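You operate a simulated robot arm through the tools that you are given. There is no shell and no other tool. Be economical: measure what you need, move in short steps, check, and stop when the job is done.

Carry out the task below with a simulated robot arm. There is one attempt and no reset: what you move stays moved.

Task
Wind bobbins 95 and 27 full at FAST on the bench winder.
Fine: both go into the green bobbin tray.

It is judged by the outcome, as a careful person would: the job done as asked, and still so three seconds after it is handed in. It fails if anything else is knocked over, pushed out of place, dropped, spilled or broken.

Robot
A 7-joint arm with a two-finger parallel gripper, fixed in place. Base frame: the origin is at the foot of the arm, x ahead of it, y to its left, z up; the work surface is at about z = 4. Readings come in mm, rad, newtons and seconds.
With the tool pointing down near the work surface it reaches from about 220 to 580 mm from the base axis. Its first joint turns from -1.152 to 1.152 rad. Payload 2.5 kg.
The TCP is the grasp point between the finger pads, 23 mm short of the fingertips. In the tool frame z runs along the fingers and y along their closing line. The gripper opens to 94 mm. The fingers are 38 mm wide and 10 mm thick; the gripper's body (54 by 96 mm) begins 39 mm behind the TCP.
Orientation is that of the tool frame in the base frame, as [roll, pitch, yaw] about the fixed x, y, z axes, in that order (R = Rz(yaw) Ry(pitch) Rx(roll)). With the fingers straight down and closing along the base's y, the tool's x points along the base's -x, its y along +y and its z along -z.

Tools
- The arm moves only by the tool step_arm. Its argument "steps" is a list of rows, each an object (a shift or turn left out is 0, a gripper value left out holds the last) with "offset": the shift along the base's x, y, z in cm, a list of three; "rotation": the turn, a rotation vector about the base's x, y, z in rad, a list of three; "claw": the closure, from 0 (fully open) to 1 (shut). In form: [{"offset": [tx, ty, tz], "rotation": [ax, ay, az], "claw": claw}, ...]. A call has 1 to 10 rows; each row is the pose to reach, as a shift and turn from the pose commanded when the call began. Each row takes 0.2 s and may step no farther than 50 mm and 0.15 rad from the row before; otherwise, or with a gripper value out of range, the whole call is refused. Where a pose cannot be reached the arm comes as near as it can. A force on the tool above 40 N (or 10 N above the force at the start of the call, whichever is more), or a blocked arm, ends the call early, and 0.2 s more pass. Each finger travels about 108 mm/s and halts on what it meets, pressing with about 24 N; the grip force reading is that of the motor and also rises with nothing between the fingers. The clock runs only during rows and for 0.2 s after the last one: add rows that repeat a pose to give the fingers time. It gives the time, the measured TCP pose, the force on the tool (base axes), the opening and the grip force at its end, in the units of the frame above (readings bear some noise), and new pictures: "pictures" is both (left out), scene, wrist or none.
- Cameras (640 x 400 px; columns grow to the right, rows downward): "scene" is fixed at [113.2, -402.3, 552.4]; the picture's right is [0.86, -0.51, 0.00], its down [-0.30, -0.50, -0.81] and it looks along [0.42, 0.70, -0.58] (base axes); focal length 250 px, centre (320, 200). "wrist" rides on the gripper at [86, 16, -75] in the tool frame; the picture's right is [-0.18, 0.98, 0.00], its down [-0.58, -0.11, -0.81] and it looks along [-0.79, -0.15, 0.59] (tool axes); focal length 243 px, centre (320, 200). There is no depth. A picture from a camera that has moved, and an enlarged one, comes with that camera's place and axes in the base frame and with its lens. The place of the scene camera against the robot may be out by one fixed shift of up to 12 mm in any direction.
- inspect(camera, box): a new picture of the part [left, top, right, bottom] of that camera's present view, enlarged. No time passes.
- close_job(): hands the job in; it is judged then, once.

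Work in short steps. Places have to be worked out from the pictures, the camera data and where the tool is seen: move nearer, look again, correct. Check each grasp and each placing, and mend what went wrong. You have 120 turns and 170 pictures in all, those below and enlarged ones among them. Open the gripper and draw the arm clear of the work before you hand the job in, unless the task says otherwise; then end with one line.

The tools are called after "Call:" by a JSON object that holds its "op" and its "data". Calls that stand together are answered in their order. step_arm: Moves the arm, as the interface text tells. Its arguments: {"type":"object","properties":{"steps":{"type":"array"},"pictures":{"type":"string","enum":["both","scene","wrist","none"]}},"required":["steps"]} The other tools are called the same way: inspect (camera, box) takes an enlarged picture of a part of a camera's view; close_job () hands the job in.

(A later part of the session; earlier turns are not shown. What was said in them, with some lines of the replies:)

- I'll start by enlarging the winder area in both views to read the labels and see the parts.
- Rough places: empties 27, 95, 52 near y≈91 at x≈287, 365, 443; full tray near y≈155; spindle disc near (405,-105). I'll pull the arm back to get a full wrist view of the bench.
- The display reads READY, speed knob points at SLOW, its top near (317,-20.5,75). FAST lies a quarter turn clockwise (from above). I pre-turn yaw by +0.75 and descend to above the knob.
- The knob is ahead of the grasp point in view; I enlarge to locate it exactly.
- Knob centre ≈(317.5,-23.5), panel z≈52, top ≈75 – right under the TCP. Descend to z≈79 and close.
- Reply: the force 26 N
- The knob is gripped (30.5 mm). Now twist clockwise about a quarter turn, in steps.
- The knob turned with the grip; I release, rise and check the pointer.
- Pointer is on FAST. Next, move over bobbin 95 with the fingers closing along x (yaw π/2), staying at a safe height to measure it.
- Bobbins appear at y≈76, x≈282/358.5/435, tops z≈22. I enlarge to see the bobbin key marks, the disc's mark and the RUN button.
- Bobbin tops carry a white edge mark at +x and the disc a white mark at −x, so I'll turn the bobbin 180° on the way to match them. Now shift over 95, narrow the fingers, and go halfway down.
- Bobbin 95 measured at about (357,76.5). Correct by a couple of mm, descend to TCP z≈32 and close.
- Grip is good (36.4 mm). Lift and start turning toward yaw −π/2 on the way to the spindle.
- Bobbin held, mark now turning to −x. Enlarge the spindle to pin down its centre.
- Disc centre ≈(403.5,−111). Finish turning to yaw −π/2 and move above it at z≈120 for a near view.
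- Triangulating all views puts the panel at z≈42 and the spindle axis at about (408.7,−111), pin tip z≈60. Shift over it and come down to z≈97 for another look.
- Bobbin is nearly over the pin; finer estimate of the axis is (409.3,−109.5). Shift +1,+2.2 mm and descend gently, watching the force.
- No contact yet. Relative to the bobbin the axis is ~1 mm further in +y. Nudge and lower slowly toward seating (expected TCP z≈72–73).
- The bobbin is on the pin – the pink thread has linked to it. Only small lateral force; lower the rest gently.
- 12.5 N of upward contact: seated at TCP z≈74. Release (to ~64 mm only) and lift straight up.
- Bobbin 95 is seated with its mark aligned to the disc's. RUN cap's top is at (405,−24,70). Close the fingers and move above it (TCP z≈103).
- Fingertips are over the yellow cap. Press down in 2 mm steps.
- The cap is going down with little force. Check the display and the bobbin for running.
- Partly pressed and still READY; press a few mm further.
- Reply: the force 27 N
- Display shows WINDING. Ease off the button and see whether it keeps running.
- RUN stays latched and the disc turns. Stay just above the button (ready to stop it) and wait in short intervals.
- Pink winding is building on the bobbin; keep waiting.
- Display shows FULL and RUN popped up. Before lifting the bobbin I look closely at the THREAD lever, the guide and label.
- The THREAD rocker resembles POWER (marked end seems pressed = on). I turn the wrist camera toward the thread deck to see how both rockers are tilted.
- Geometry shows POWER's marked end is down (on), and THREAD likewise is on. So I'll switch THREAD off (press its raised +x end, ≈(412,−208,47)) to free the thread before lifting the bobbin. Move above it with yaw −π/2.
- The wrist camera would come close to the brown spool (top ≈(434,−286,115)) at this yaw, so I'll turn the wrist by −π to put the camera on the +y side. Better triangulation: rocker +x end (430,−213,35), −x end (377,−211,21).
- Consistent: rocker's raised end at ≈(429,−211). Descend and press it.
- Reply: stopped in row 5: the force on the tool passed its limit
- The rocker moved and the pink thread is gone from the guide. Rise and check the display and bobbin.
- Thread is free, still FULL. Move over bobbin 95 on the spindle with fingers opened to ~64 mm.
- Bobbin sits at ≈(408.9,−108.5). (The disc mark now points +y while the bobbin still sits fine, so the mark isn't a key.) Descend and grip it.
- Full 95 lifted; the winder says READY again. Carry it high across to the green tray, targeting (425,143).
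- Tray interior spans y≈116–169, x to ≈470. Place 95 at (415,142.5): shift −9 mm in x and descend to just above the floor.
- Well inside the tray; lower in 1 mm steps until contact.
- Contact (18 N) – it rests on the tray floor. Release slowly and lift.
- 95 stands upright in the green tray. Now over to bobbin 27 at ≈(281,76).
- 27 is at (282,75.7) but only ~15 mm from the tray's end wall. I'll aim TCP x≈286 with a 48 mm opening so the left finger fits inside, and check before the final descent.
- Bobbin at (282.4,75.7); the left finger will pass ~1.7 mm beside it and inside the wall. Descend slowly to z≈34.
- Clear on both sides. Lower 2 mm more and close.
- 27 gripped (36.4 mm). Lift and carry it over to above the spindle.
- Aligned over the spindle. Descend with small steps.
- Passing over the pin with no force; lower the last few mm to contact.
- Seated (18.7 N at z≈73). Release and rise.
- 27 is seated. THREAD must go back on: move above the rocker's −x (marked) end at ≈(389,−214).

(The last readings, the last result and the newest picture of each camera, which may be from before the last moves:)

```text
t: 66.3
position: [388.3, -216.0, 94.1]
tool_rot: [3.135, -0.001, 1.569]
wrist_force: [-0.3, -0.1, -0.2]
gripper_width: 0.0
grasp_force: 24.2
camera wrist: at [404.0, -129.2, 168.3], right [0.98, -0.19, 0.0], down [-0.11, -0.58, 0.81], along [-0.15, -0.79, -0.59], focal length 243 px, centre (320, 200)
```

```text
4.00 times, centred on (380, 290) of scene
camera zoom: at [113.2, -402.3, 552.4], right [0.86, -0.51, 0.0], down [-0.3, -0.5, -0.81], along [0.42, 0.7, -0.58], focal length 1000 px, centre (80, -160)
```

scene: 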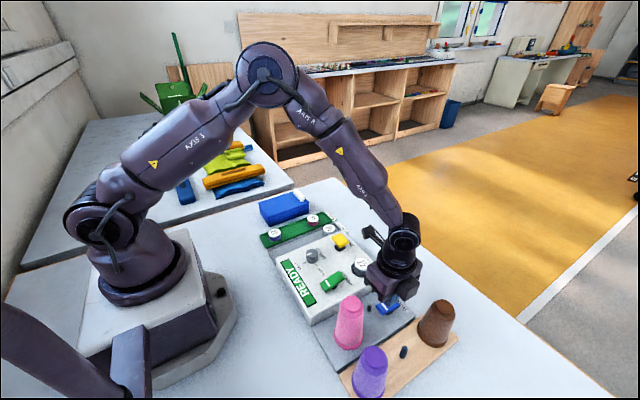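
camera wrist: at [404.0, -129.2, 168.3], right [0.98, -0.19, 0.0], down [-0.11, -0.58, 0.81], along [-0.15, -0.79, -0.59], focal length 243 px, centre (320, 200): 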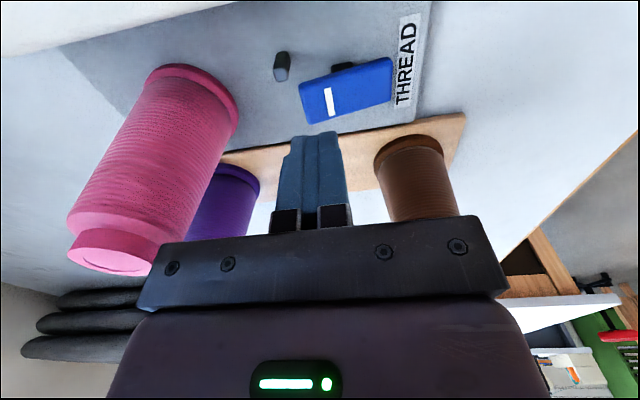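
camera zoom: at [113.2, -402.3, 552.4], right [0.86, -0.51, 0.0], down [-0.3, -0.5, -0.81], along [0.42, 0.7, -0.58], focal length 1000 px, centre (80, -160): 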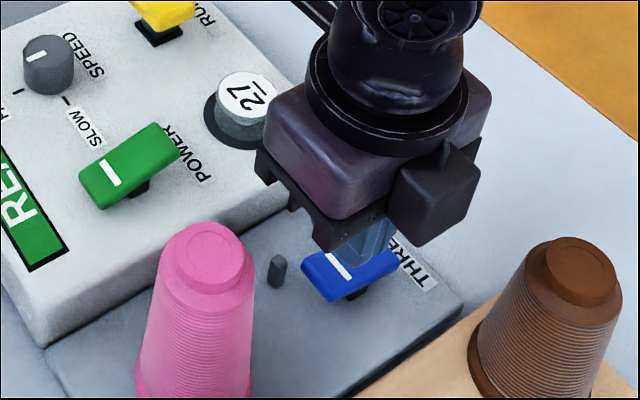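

The raised marked end is at ≈(380,−210,35), clear of the post. Press it down.

Call:
{"op": "step_arm", "data": {"steps": [{"offset": [0, 0.2, -1.5]}, {"offset": [0, 0.2, -3]}, {"offset": [0, 0.2, -3.5]}, {"offset": [0, 0.2, -3.9]}, {"offset": [0, 0.2, -4.3]}, {"offset": [0, 0.2, -4.7]}], "pictures": "wrist"}}

```text
t: 67.5
position: [386.8, -212.7, 54.9]
tool_rot: [3.141, -0.003, 1.57]
wrist_force: [-4.0, 2.2, 8.6]
gripper_width: 0.0
grasp_force: 24.4
stopped in row 5: the force on the tool passed its limit (the readings are from after the stop); the commanded pose is now the measured one
camera wrist: at [403.3, -127.0, 129.2], right [0.98, -0.18, 0.0], down [-0.11, -0.58, 0.8], along [-0.15, -0.79, -0.59], focal length 243 px, centre (320, 200)
```

wrist: 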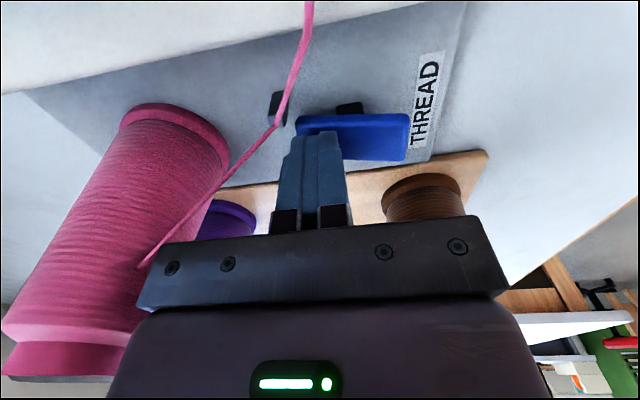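

Thread is back on. Rise, then traverse to above RUN.

Call:
{"op": "step_arm", "data": {"steps": [{"offset": [0, 0, 4]}, {"offset": [0, 0, 8]}, {"offset": [0, 1, 11]}, {"offset": [0.5, 5, 11]}, {"offset": [1, 9.5, 11]}, {"offset": [1.5, 14, 11]}, {"offset": [1.73, 18, 9]}, {"offset": [1.73, 18.9, 5]}, {"offset": [1.73, 18.9, 4.5]}], "pictures": "both"}}

Call:
{"op": "inspect", "data": {"camera": "scene", "box": [270, 220, 430, 340]}}

```text
t: 69.5
position: [406.9, -24.4, 98.2]
tool_rot: [3.141, -0.004, 1.569]
wrist_force: [-0.3, -0.3, 0.6]
gripper_width: 0.1
grasp_force: 23.7
camera wrist: at [421.6, 62.5, 173.0], right [0.98, -0.19, 0.0], down [-0.11, -0.58, 0.8], along [-0.15, -0.79, -0.59], focal length 243 px, centre (320, 200)
```

scene: 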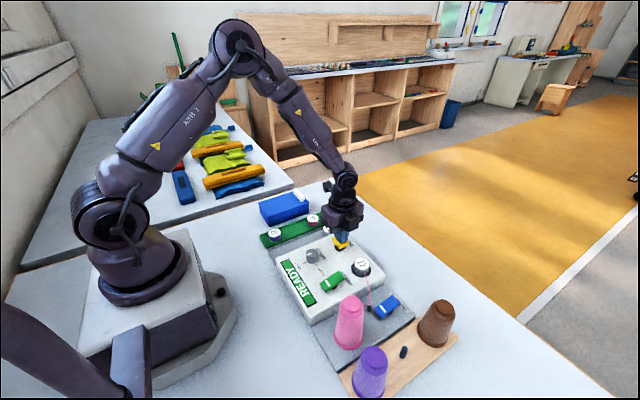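
wrist: 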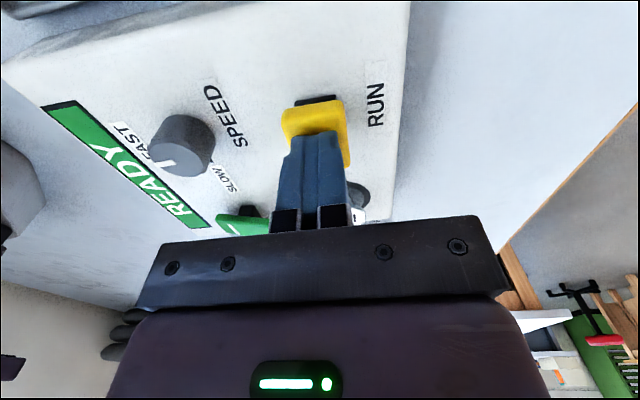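

```text
3.33 times, centred on (350, 280) of scene
camera zoom: at [113.2, -402.3, 552.4], right [0.86, -0.51, 0.0], down [-0.3, -0.5, -0.81], along [0.42, 0.7, -0.58], focal length 834 px, centre (220, -67)
```

zoom: 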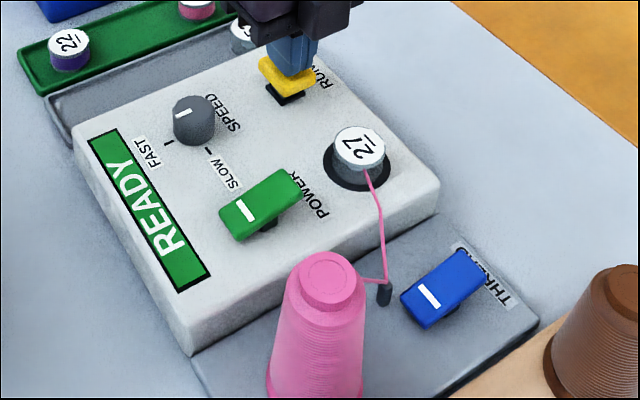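

Threaded, READY, FAST, fingertips over RUN. Press it as before (to z≈86).

Call:
{"op": "step_arm", "data": {"steps": [{"offset": [-0.2, 0, -0.4]}, {"offset": [-0.2, 0, -0.7]}, {"offset": [-0.2, 0, -0.9]}, {"offset": [-0.2, 0, -1.1]}, {"offset": [-0.2, 0, -1.25]}, {"offset": [-0.2, 0, -1.4]}], "pictures": "none"}}

Call:
{"op": "inspect", "data": {"camera": "scene", "box": [270, 220, 430, 340]}}

```text
t: 70.9
position: [403.2, -23.1, 84.8]
tool_rot: [-3.14, -0.004, 1.569]
wrist_force: [-6.7, -0.2, 16.4]
gripper_width: 0.2
grasp_force: 23.8
```

```text
3.33 times, centred on (350, 280) of scene
camera zoom: at [113.1, -402.3, 552.4], right [0.86, -0.51, 0.0], down [-0.3, -0.5, -0.81], along [0.42, 0.7, -0.58], focal length 834 px, centre (220, -67)
```

zoom: 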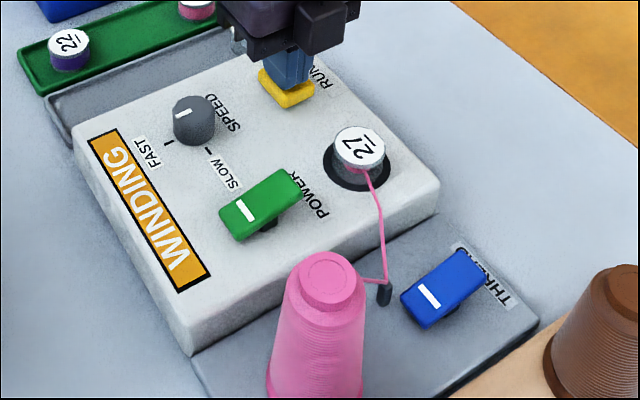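

WINDING. Lift off the button and wait.

Call:
{"op": "step_arm", "data": {"steps": [{"offset": [0, 0, 3]}, {"offset": [0, 0, 7]}, {"offset": [0, 0, 7]}, {"offset": [0, 0, 7]}, {"offset": [0, 0, 7]}, {"offset": [0, 0, 7]}, {"offset": [0, 0, 7]}, {"offset": [0, 0, 7]}, {"offset": [0, 0, 7]}, {"offset": [0, 0, 7]}], "pictures": "none"}}

Call:
{"op": "step_arm", "data": {"steps": [{}, {}, {}, {}, {}, {}, {}, {}, {}, {}], "pictures": "none"}}

Call:
{"op": "step_arm", "data": {"steps": [{}, {}, {}, {}, {}, {}, {}, {}, {}, {}], "pictures": "none"}}

Call:
{"op": "inspect", "data": {"camera": "scene", "box": [270, 220, 430, 340]}}

```text
t: 73.1
position: [403.4, -24.8, 153.4]
tool_rot: [-3.14, -0.005, 1.571]
wrist_force: [-0.6, 0.3, -0.2]
gripper_width: 0.0
grasp_force: 24.1
```

```text
t: 75.3
position: [402.1, -23.6, 152.6]
tool_rot: [3.141, -0.002, 1.569]
wrist_force: [-0.4, 0.3, -0.8]
gripper_width: 0.0
grasp_force: 24.1
```

```text
t: 77.5
position: [403.0, -23.3, 153.7]
tool_rot: [3.141, -0.002, 1.569]
wrist_force: [-0.6, 0.5, 0.5]
gripper_width: 0.0
grasp_force: 24.0
```

```text
3.33 times, centred on (350, 280) of scene
camera zoom: at [113.2, -402.3, 552.4], right [0.86, -0.51, 0.0], down [-0.3, -0.5, -0.81], along [0.42, 0.7, -0.58], focal length 834 px, centre (220, -67)
```

zoom: 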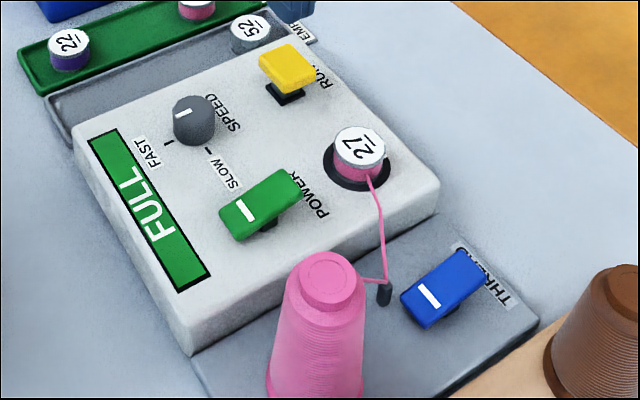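

27 is FULL. Move to the THREAD rocker's +x end again to free the thread.

Call:
{"op": "step_arm", "data": {"steps": [{"offset": [0.5, -4.5, 0]}, {"offset": [1, -9, 0]}, {"offset": [1.5, -13.5, 0]}, {"offset": [1.83, -18, 0]}, {"offset": [1.83, -18.85, -3]}, {"offset": [1.83, -18.85, -6]}, {"offset": [1.83, -18.85, -6]}], "pictures": "wrist"}}

```text
t: 79.1
position: [421.8, -213.1, 94.7]
tool_rot: [3.141, -0.003, 1.569]
wrist_force: [-0.3, 0.2, -0.5]
gripper_width: 0.0
grasp_force: 24.2
camera wrist: at [438.2, -127.9, 169.4], right [0.98, -0.19, 0.0], down [-0.11, -0.58, 0.8], along [-0.15, -0.79, -0.59], focal length 243 px, centre (320, 200)
```

wrist: 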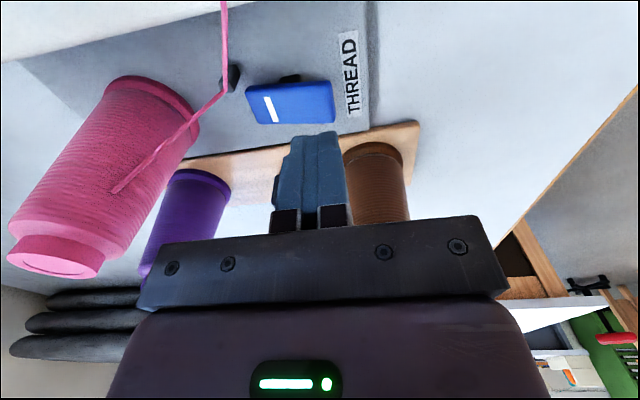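

Same view as the first time; press down.

Call:
{"op": "step_arm", "data": {"steps": [{"offset": [0, 0.1, -1.5]}, {"offset": [0, 0.1, -3]}, {"offset": [0, 0.1, -3.5]}, {"offset": [0, 0.1, -3.9]}, {"offset": [0, 0.1, -4.3]}, {"offset": [0, 0.1, -4.7]}], "pictures": "wrist"}}

```text
t: 80.4
position: [421.9, -211.5, 55.1]
tool_rot: [3.141, -0.005, 1.569]
wrist_force: [-5.2, 3.5, 10.6]
gripper_width: 0.0
grasp_force: 23.9
stopped in row 6: the force on the tool passed its limit (the readings are from after the stop); the commanded pose is now the measured one
camera wrist: at [437.8, -125.8, 129.4], right [0.98, -0.19, 0.0], down [-0.11, -0.59, 0.8], along [-0.15, -0.79, -0.6], focal length 243 px, centre (320, 200)
```

wrist: 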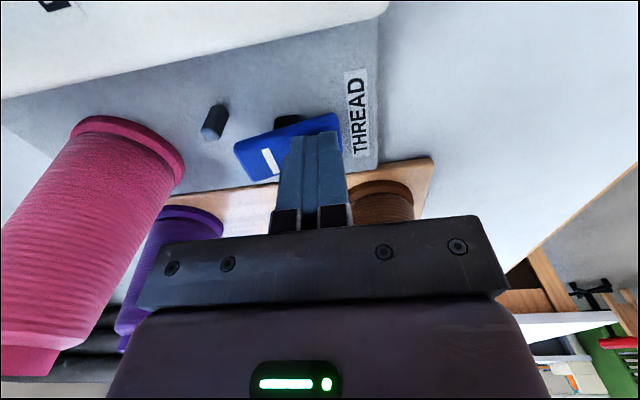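

Thread freed. Rise, then go over the spindle with fingers open to 64 mm.

Call:
{"op": "step_arm", "data": {"steps": [{"offset": [0, 0, 4]}, {"offset": [0, 0, 8]}, {"offset": [-0.3, 4, 8], "claw": 0.32}, {"offset": [-0.8, 8, 8], "claw": 0.32}, {"offset": [-1.25, 10.2, 8], "claw": 0.32}, {"offset": [-1.25, 10.25, 6], "claw": 0.32}, {"offset": [-1.25, 10.25, 6], "claw": 0.32}], "pictures": "wrist"}}

Call:
{"op": "inspect", "data": {"camera": "wrist", "box": [220, 30, 420, 180]}}

```text
t: 82.0
position: [410.8, -108.7, 113.4]
tool_rot: [3.141, -0.004, 1.57]
wrist_force: [-1.1, 0.2, 0.0]
gripper_width: 63.8
grasp_force: 0.0
camera wrist: at [425.3, -22.6, 188.3], right [0.98, -0.19, 0.0], down [-0.11, -0.59, 0.8], along [-0.15, -0.79, -0.6], focal length 243 px, centre (320, 200)
```

wrist: 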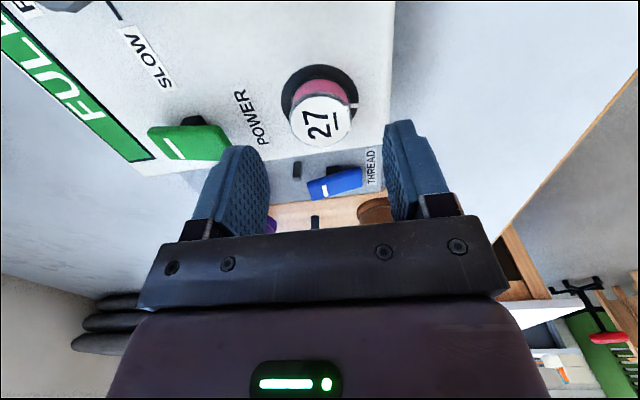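

```text
2.67 times, centred on (320, 105) of wrist
camera zoom: at [425.3, -22.6, 188.3], right [0.98, -0.19, 0.0], down [-0.11, -0.59, 0.8], along [-0.15, -0.79, -0.6], focal length 647 px, centre (320, 453)
```

zoom: 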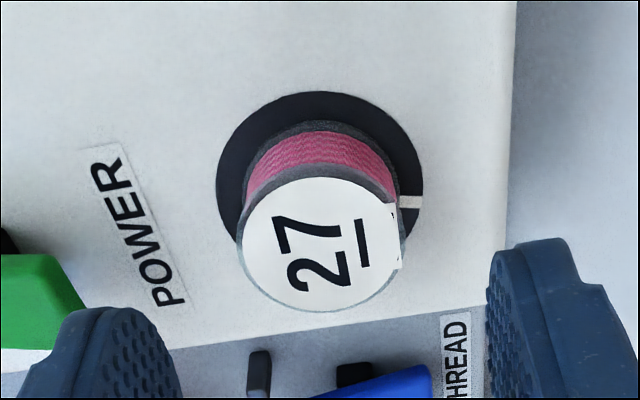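

Bobbin 27 is in the same relative place as 95 was. Descend to z≈74, grip, then lift.

Call:
{"op": "step_arm", "data": {"steps": [{"offset": [0, 0.0, -2]}, {"offset": [0, 0.0, -3.95]}, {"offset": [0, 0.0, -3.95], "claw": 0.6}, {"offset": [0, 0.0, -3.95], "claw": 1}, {"offset": [0, 0.0, -3.95], "claw": 1}], "pictures": "none"}}

Call:
{"op": "step_arm", "data": {"steps": [{"offset": [0, 0, 1]}, {"offset": [0, 0, 3]}, {"offset": [0, 0, 5]}, {"offset": [0, 0, 8]}], "pictures": "wrist"}}

```text
t: 83.2
position: [410.4, -107.8, 74.0]
tool_rot: [3.141, -0.006, 1.569]
wrist_force: [0.7, -1.0, 1.8]
gripper_width: 36.5
grasp_force: 24.2
```

```text
t: 84.2
position: [409.6, -109.5, 154.2]
tool_rot: [3.14, -0.005, 1.571]
wrist_force: [0.3, -0.7, -0.3]
gripper_width: 36.2
grasp_force: 23.6
camera wrist: at [425.3, -23.1, 228.4], right [0.98, -0.19, 0.0], down [-0.11, -0.58, 0.8], along [-0.15, -0.79, -0.6], focal length 243 px, centre (320, 200)
```

wrist: 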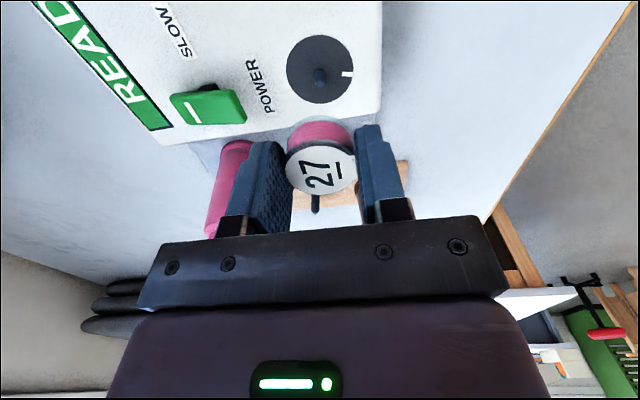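

Lifted. Carry to the gap between 22 and 95 in the green tray, (348,143).

Call:
{"op": "step_arm", "data": {"steps": [{"offset": [-0.5, 4.7, 0]}, {"offset": [-1, 9.4, 0]}, {"offset": [-2, 14, 0]}, {"offset": [-3.5, 18.5, 0]}, {"offset": [-5, 22.5, 0]}, {"offset": [-6.15, 25.2, 0]}, {"offset": [-6.15, 25.2, -3]}, {"offset": [-6.15, 25.2, -5]}, {"offset": [-6.15, 25.2, -5]}], "pictures": "wrist"}}

Call:
{"op": "inspect", "data": {"camera": "wrist", "box": [160, 0, 480, 200]}}

```text
t: 86.2
position: [348.0, 143.0, 105.2]
tool_rot: [3.14, -0.005, 1.567]
wrist_force: [0.6, -0.4, -1.2]
gripper_width: 36.4
grasp_force: 23.9
camera wrist: at [363.7, 228.5, 180.3], right [0.98, -0.19, 0.0], down [-0.11, -0.59, 0.8], along [-0.15, -0.79, -0.6], focal length 243 px, centre (320, 200)
```

wrist: 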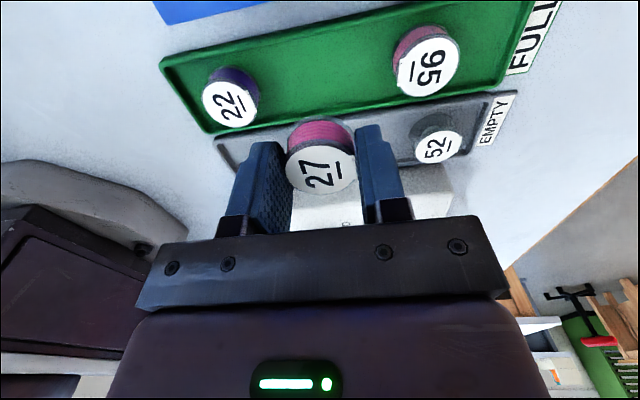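

```text
2.00 times, centred on (320, 100) of wrist
camera zoom: at [363.7, 228.5, 180.3], right [0.98, -0.19, 0.0], down [-0.11, -0.59, 0.8], along [-0.15, -0.79, -0.6], focal length 485 px, centre (320, 400)
```

zoom: 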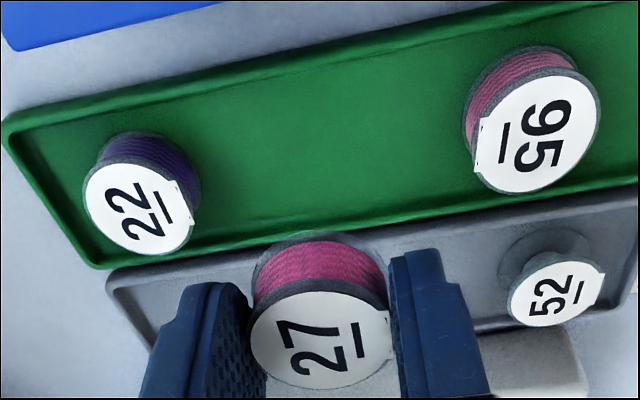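

22 at x≈282, 95 at x≈416; midpoint 349 – on target. Descend.

Call:
{"op": "step_arm", "data": {"steps": [{"offset": [0.1, 0.0, -3]}, {"offset": [0.1, 0.0, -5.5]}, {"offset": [0.1, 0.0, -6.6]}, {"offset": [0.1, 0.0, -7]}, {"offset": [0.1, 0, -7.2]}, {"offset": [0.1, 0, -7.3]}], "pictures": "wrist"}}

```text
t: 87.6
position: [349.4, 142.5, 30.5]
tool_rot: [3.141, -0.006, 1.568]
wrist_force: [-3.3, -2.2, 17.0]
gripper_width: 36.6
grasp_force: 24.0
camera wrist: at [364.7, 229.0, 106.4], right [0.98, -0.19, 0.0], down [-0.11, -0.59, 0.8], along [-0.15, -0.79, -0.6], focal length 243 px, centre (320, 200)
```

wrist: 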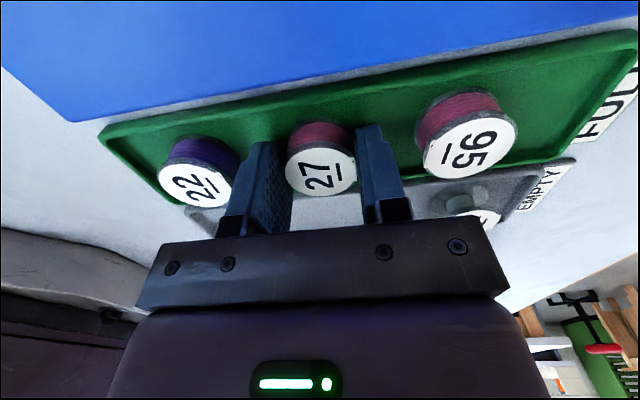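

It rests on the tray floor (17 N). Release to ~54 mm only, then lift clear.

Call:
{"op": "step_arm", "data": {"steps": [{"offset": [0, 0, 0.1], "claw": 0.55}, {"offset": [0, 0, 0.1], "claw": 0.43}, {"offset": [0, 0, 0.1], "claw": 0.43}, {"offset": [0, 0, 4]}, {"offset": [0, 0, 8]}, {"offset": [0, 0, 12]}], "pictures": "both"}}

Call:
{"op": "inspect", "data": {"camera": "scene", "box": [240, 180, 440, 340]}}

```text
t: 89.0
position: [348.2, 143.8, 152.6]
tool_rot: [-3.14, -0.005, 1.567]
wrist_force: [0.3, -0.7, 0.1]
gripper_width: 53.4
grasp_force: 0.1
camera wrist: at [363.7, 229.3, 227.1], right [0.98, -0.19, 0.0], down [-0.11, -0.58, 0.8], along [-0.15, -0.79, -0.59], focal length 243 px, centre (320, 200)
```

scene: 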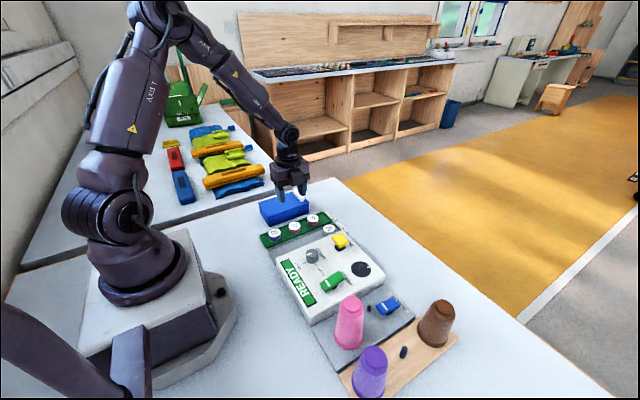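
wrist: 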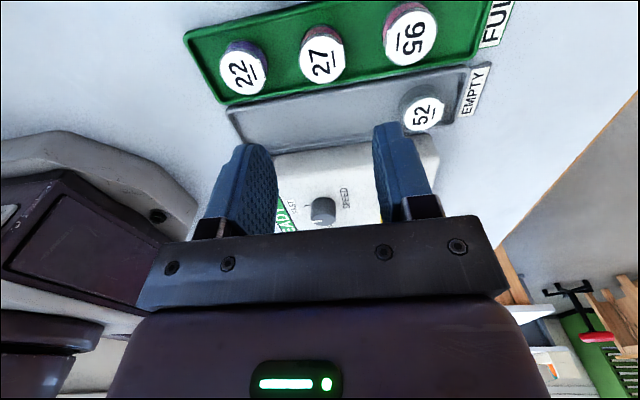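

```text
2.50 times, centred on (340, 260) of scene
camera zoom: at [113.2, -402.3, 552.4], right [0.86, -0.51, 0.0], down [-0.3, -0.5, -0.81], along [0.42, 0.7, -0.58], focal length 625 px, centre (270, 50)
```

zoom: 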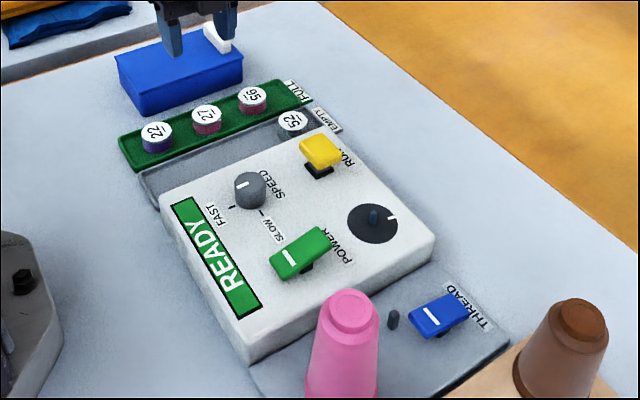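

Both full bobbins stand in the green tray. I'll return the THREAD rocker to its initial (on) position; move there high with fingers closed.

Call:
{"op": "step_arm", "data": {"steps": [{"offset": [0.3, -4.5, 0], "claw": 1}, {"offset": [0.8, -9, 0]}, {"offset": [1.3, -13.5, 0]}, {"offset": [1.8, -18, 0]}, {"offset": [2.3, -22.5, 0]}, {"offset": [2.8, -27, 0]}, {"offset": [3.3, -31, 0]}, {"offset": [3.95, -35.6, 0]}, {"offset": [3.95, -35.6, -4]}, {"offset": [3.95, -35.6, -6]}], "pictures": "wrist"}}

```text
t: 91.2
position: [389.1, -212.4, 92.3]
tool_rot: [3.139, -0.005, 1.568]
wrist_force: [0.8, -0.8, 0.4]
gripper_width: 0.0
grasp_force: 23.8
camera wrist: at [405.4, -127.4, 167.1], right [0.98, -0.19, 0.0], down [-0.11, -0.59, 0.8], along [-0.15, -0.79, -0.6], focal length 243 px, centre (320, 200)
```

wrist: 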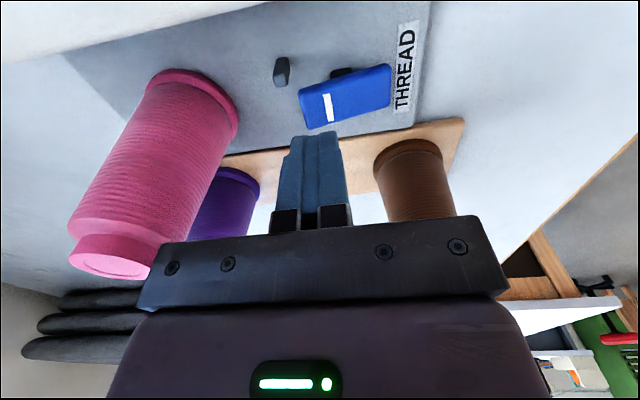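

Same view as the earlier ON press; press the marked end.

Call:
{"op": "step_arm", "data": {"steps": [{"offset": [0, -0.05, -1.5]}, {"offset": [0, -0.05, -2.8]}, {"offset": [0, -0.05, -3.3]}, {"offset": [0, -0.05, -3.7]}, {"offset": [0, -0.05, -4.1]}, {"offset": [0, -0.05, -4.5]}], "pictures": "none"}}

Call:
{"op": "step_arm", "data": {"steps": [{"offset": [0, 0, 4]}, {"offset": [0, 0, 8]}, {"offset": [0, 2, 12]}, {"offset": [-2, 6, 15], "claw": 0}, {"offset": [-4, 10, 18], "claw": 0}, {"offset": [-6, 14, 20], "claw": 0}, {"offset": [-6, 18, 22], "claw": 0}, {"offset": [-6, 20, 24], "claw": 0}], "pictures": "both"}}

Call:
{"op": "inspect", "data": {"camera": "scene", "box": [240, 180, 480, 400]}}

```text
t: 92.4
position: [386.8, -214.4, 54.0]
tool_rot: [-3.138, -0.009, 1.57]
wrist_force: [-4.4, 2.0, 10.7]
gripper_width: 0.0
grasp_force: 24.0
stopped in row 5: the force on the tool passed its limit (the readings are from after the stop); the commanded pose is now the measured one
```

```text
refused: row 4 steps farther than a row can; nothing moved
```

```text
1.82 times, centred on (360, 290) of scene
camera zoom: at [113.2, -402.3, 552.4], right [0.86, -0.51, 0.0], down [-0.3, -0.5, -0.81], along [0.42, 0.7, -0.58], focal length 455 px, centre (247, 36)
```

zoom: 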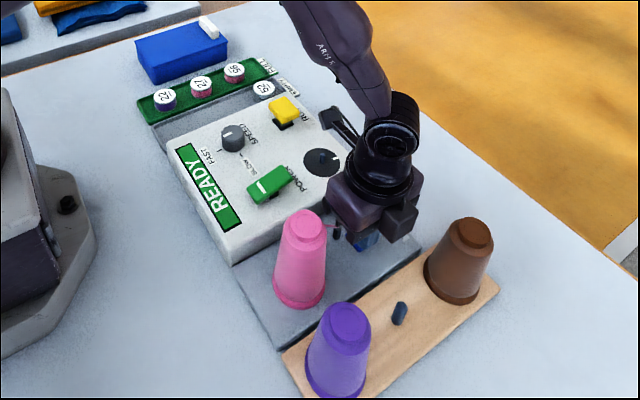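

Pressed. Now draw the arm clear, with smaller rows, and open the gripper.

Call:
{"op": "step_arm", "data": {"steps": [{"offset": [0, 0, 4]}, {"offset": [0, 0, 8]}, {"offset": [0, 1, 12]}, {"offset": [-1, 4, 15], "claw": 0}, {"offset": [-2, 7, 18], "claw": 0}, {"offset": [-3, 11, 20], "claw": 0}, {"offset": [-4, 15, 21], "claw": 0}, {"offset": [-4, 19, 22], "claw": 0}], "pictures": "both"}}

Call:
{"op": "inspect", "data": {"camera": "scene", "box": [240, 180, 480, 400]}}

```text
t: 94.2
position: [346.5, -22.1, 273.4]
tool_rot: [-3.139, -0.008, 1.567]
wrist_force: [-0.1, 0.1, 0.5]
gripper_width: 94.1
grasp_force: 0.1
camera wrist: at [362.9, 63.2, 349.1], right [0.98, -0.19, -0.01], down [-0.11, -0.59, 0.8], along [-0.15, -0.79, -0.6], focal length 243 px, centre (320, 200)
```

scene: 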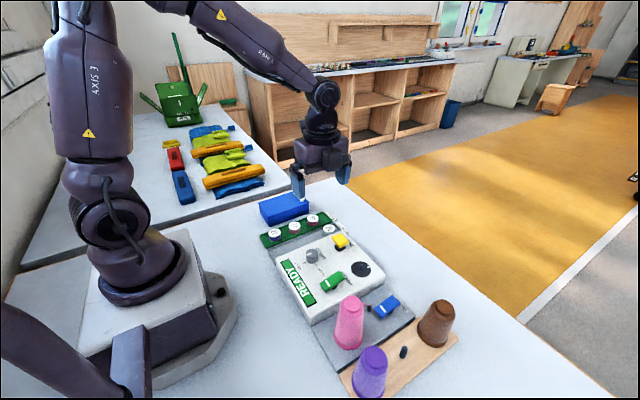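
wrist: 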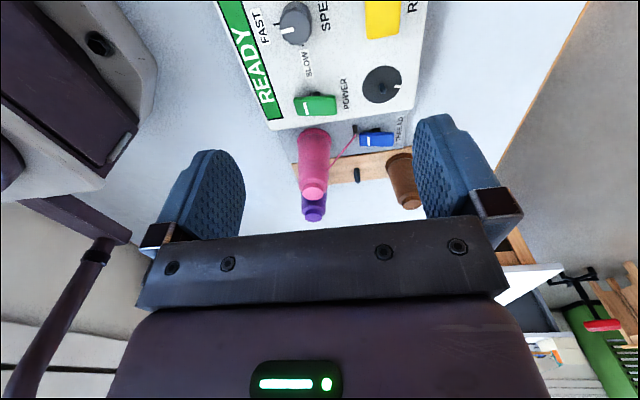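

```text
1.82 times, centred on (360, 290) of scene
camera zoom: at [113.2, -402.3, 552.4], right [0.86, -0.51, 0.0], down [-0.3, -0.5, -0.81], along [0.42, 0.7, -0.58], focal length 455 px, centre (247, 36)
```

zoom: 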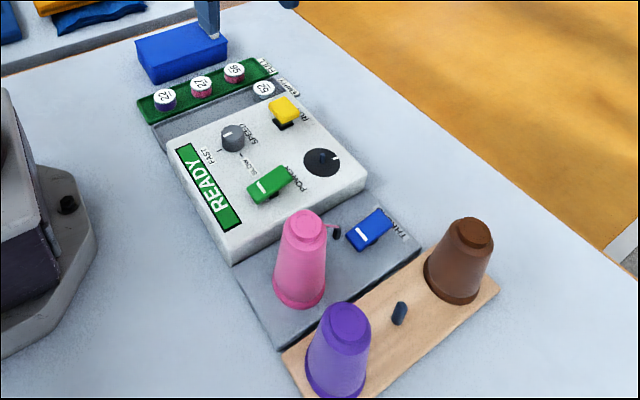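

Everything stands in place: 95 and 27 are wound full in the green tray, the winder is idle and the arm is clear with the gripper open. I hand in.

Call:
{"op": "close_job", "data": {}}

```text
The job is handed in.
```

Bobbins 95 and 27 were both wound full at FAST with the pink thread already on the winder, and both are now in the green bobbin tray.
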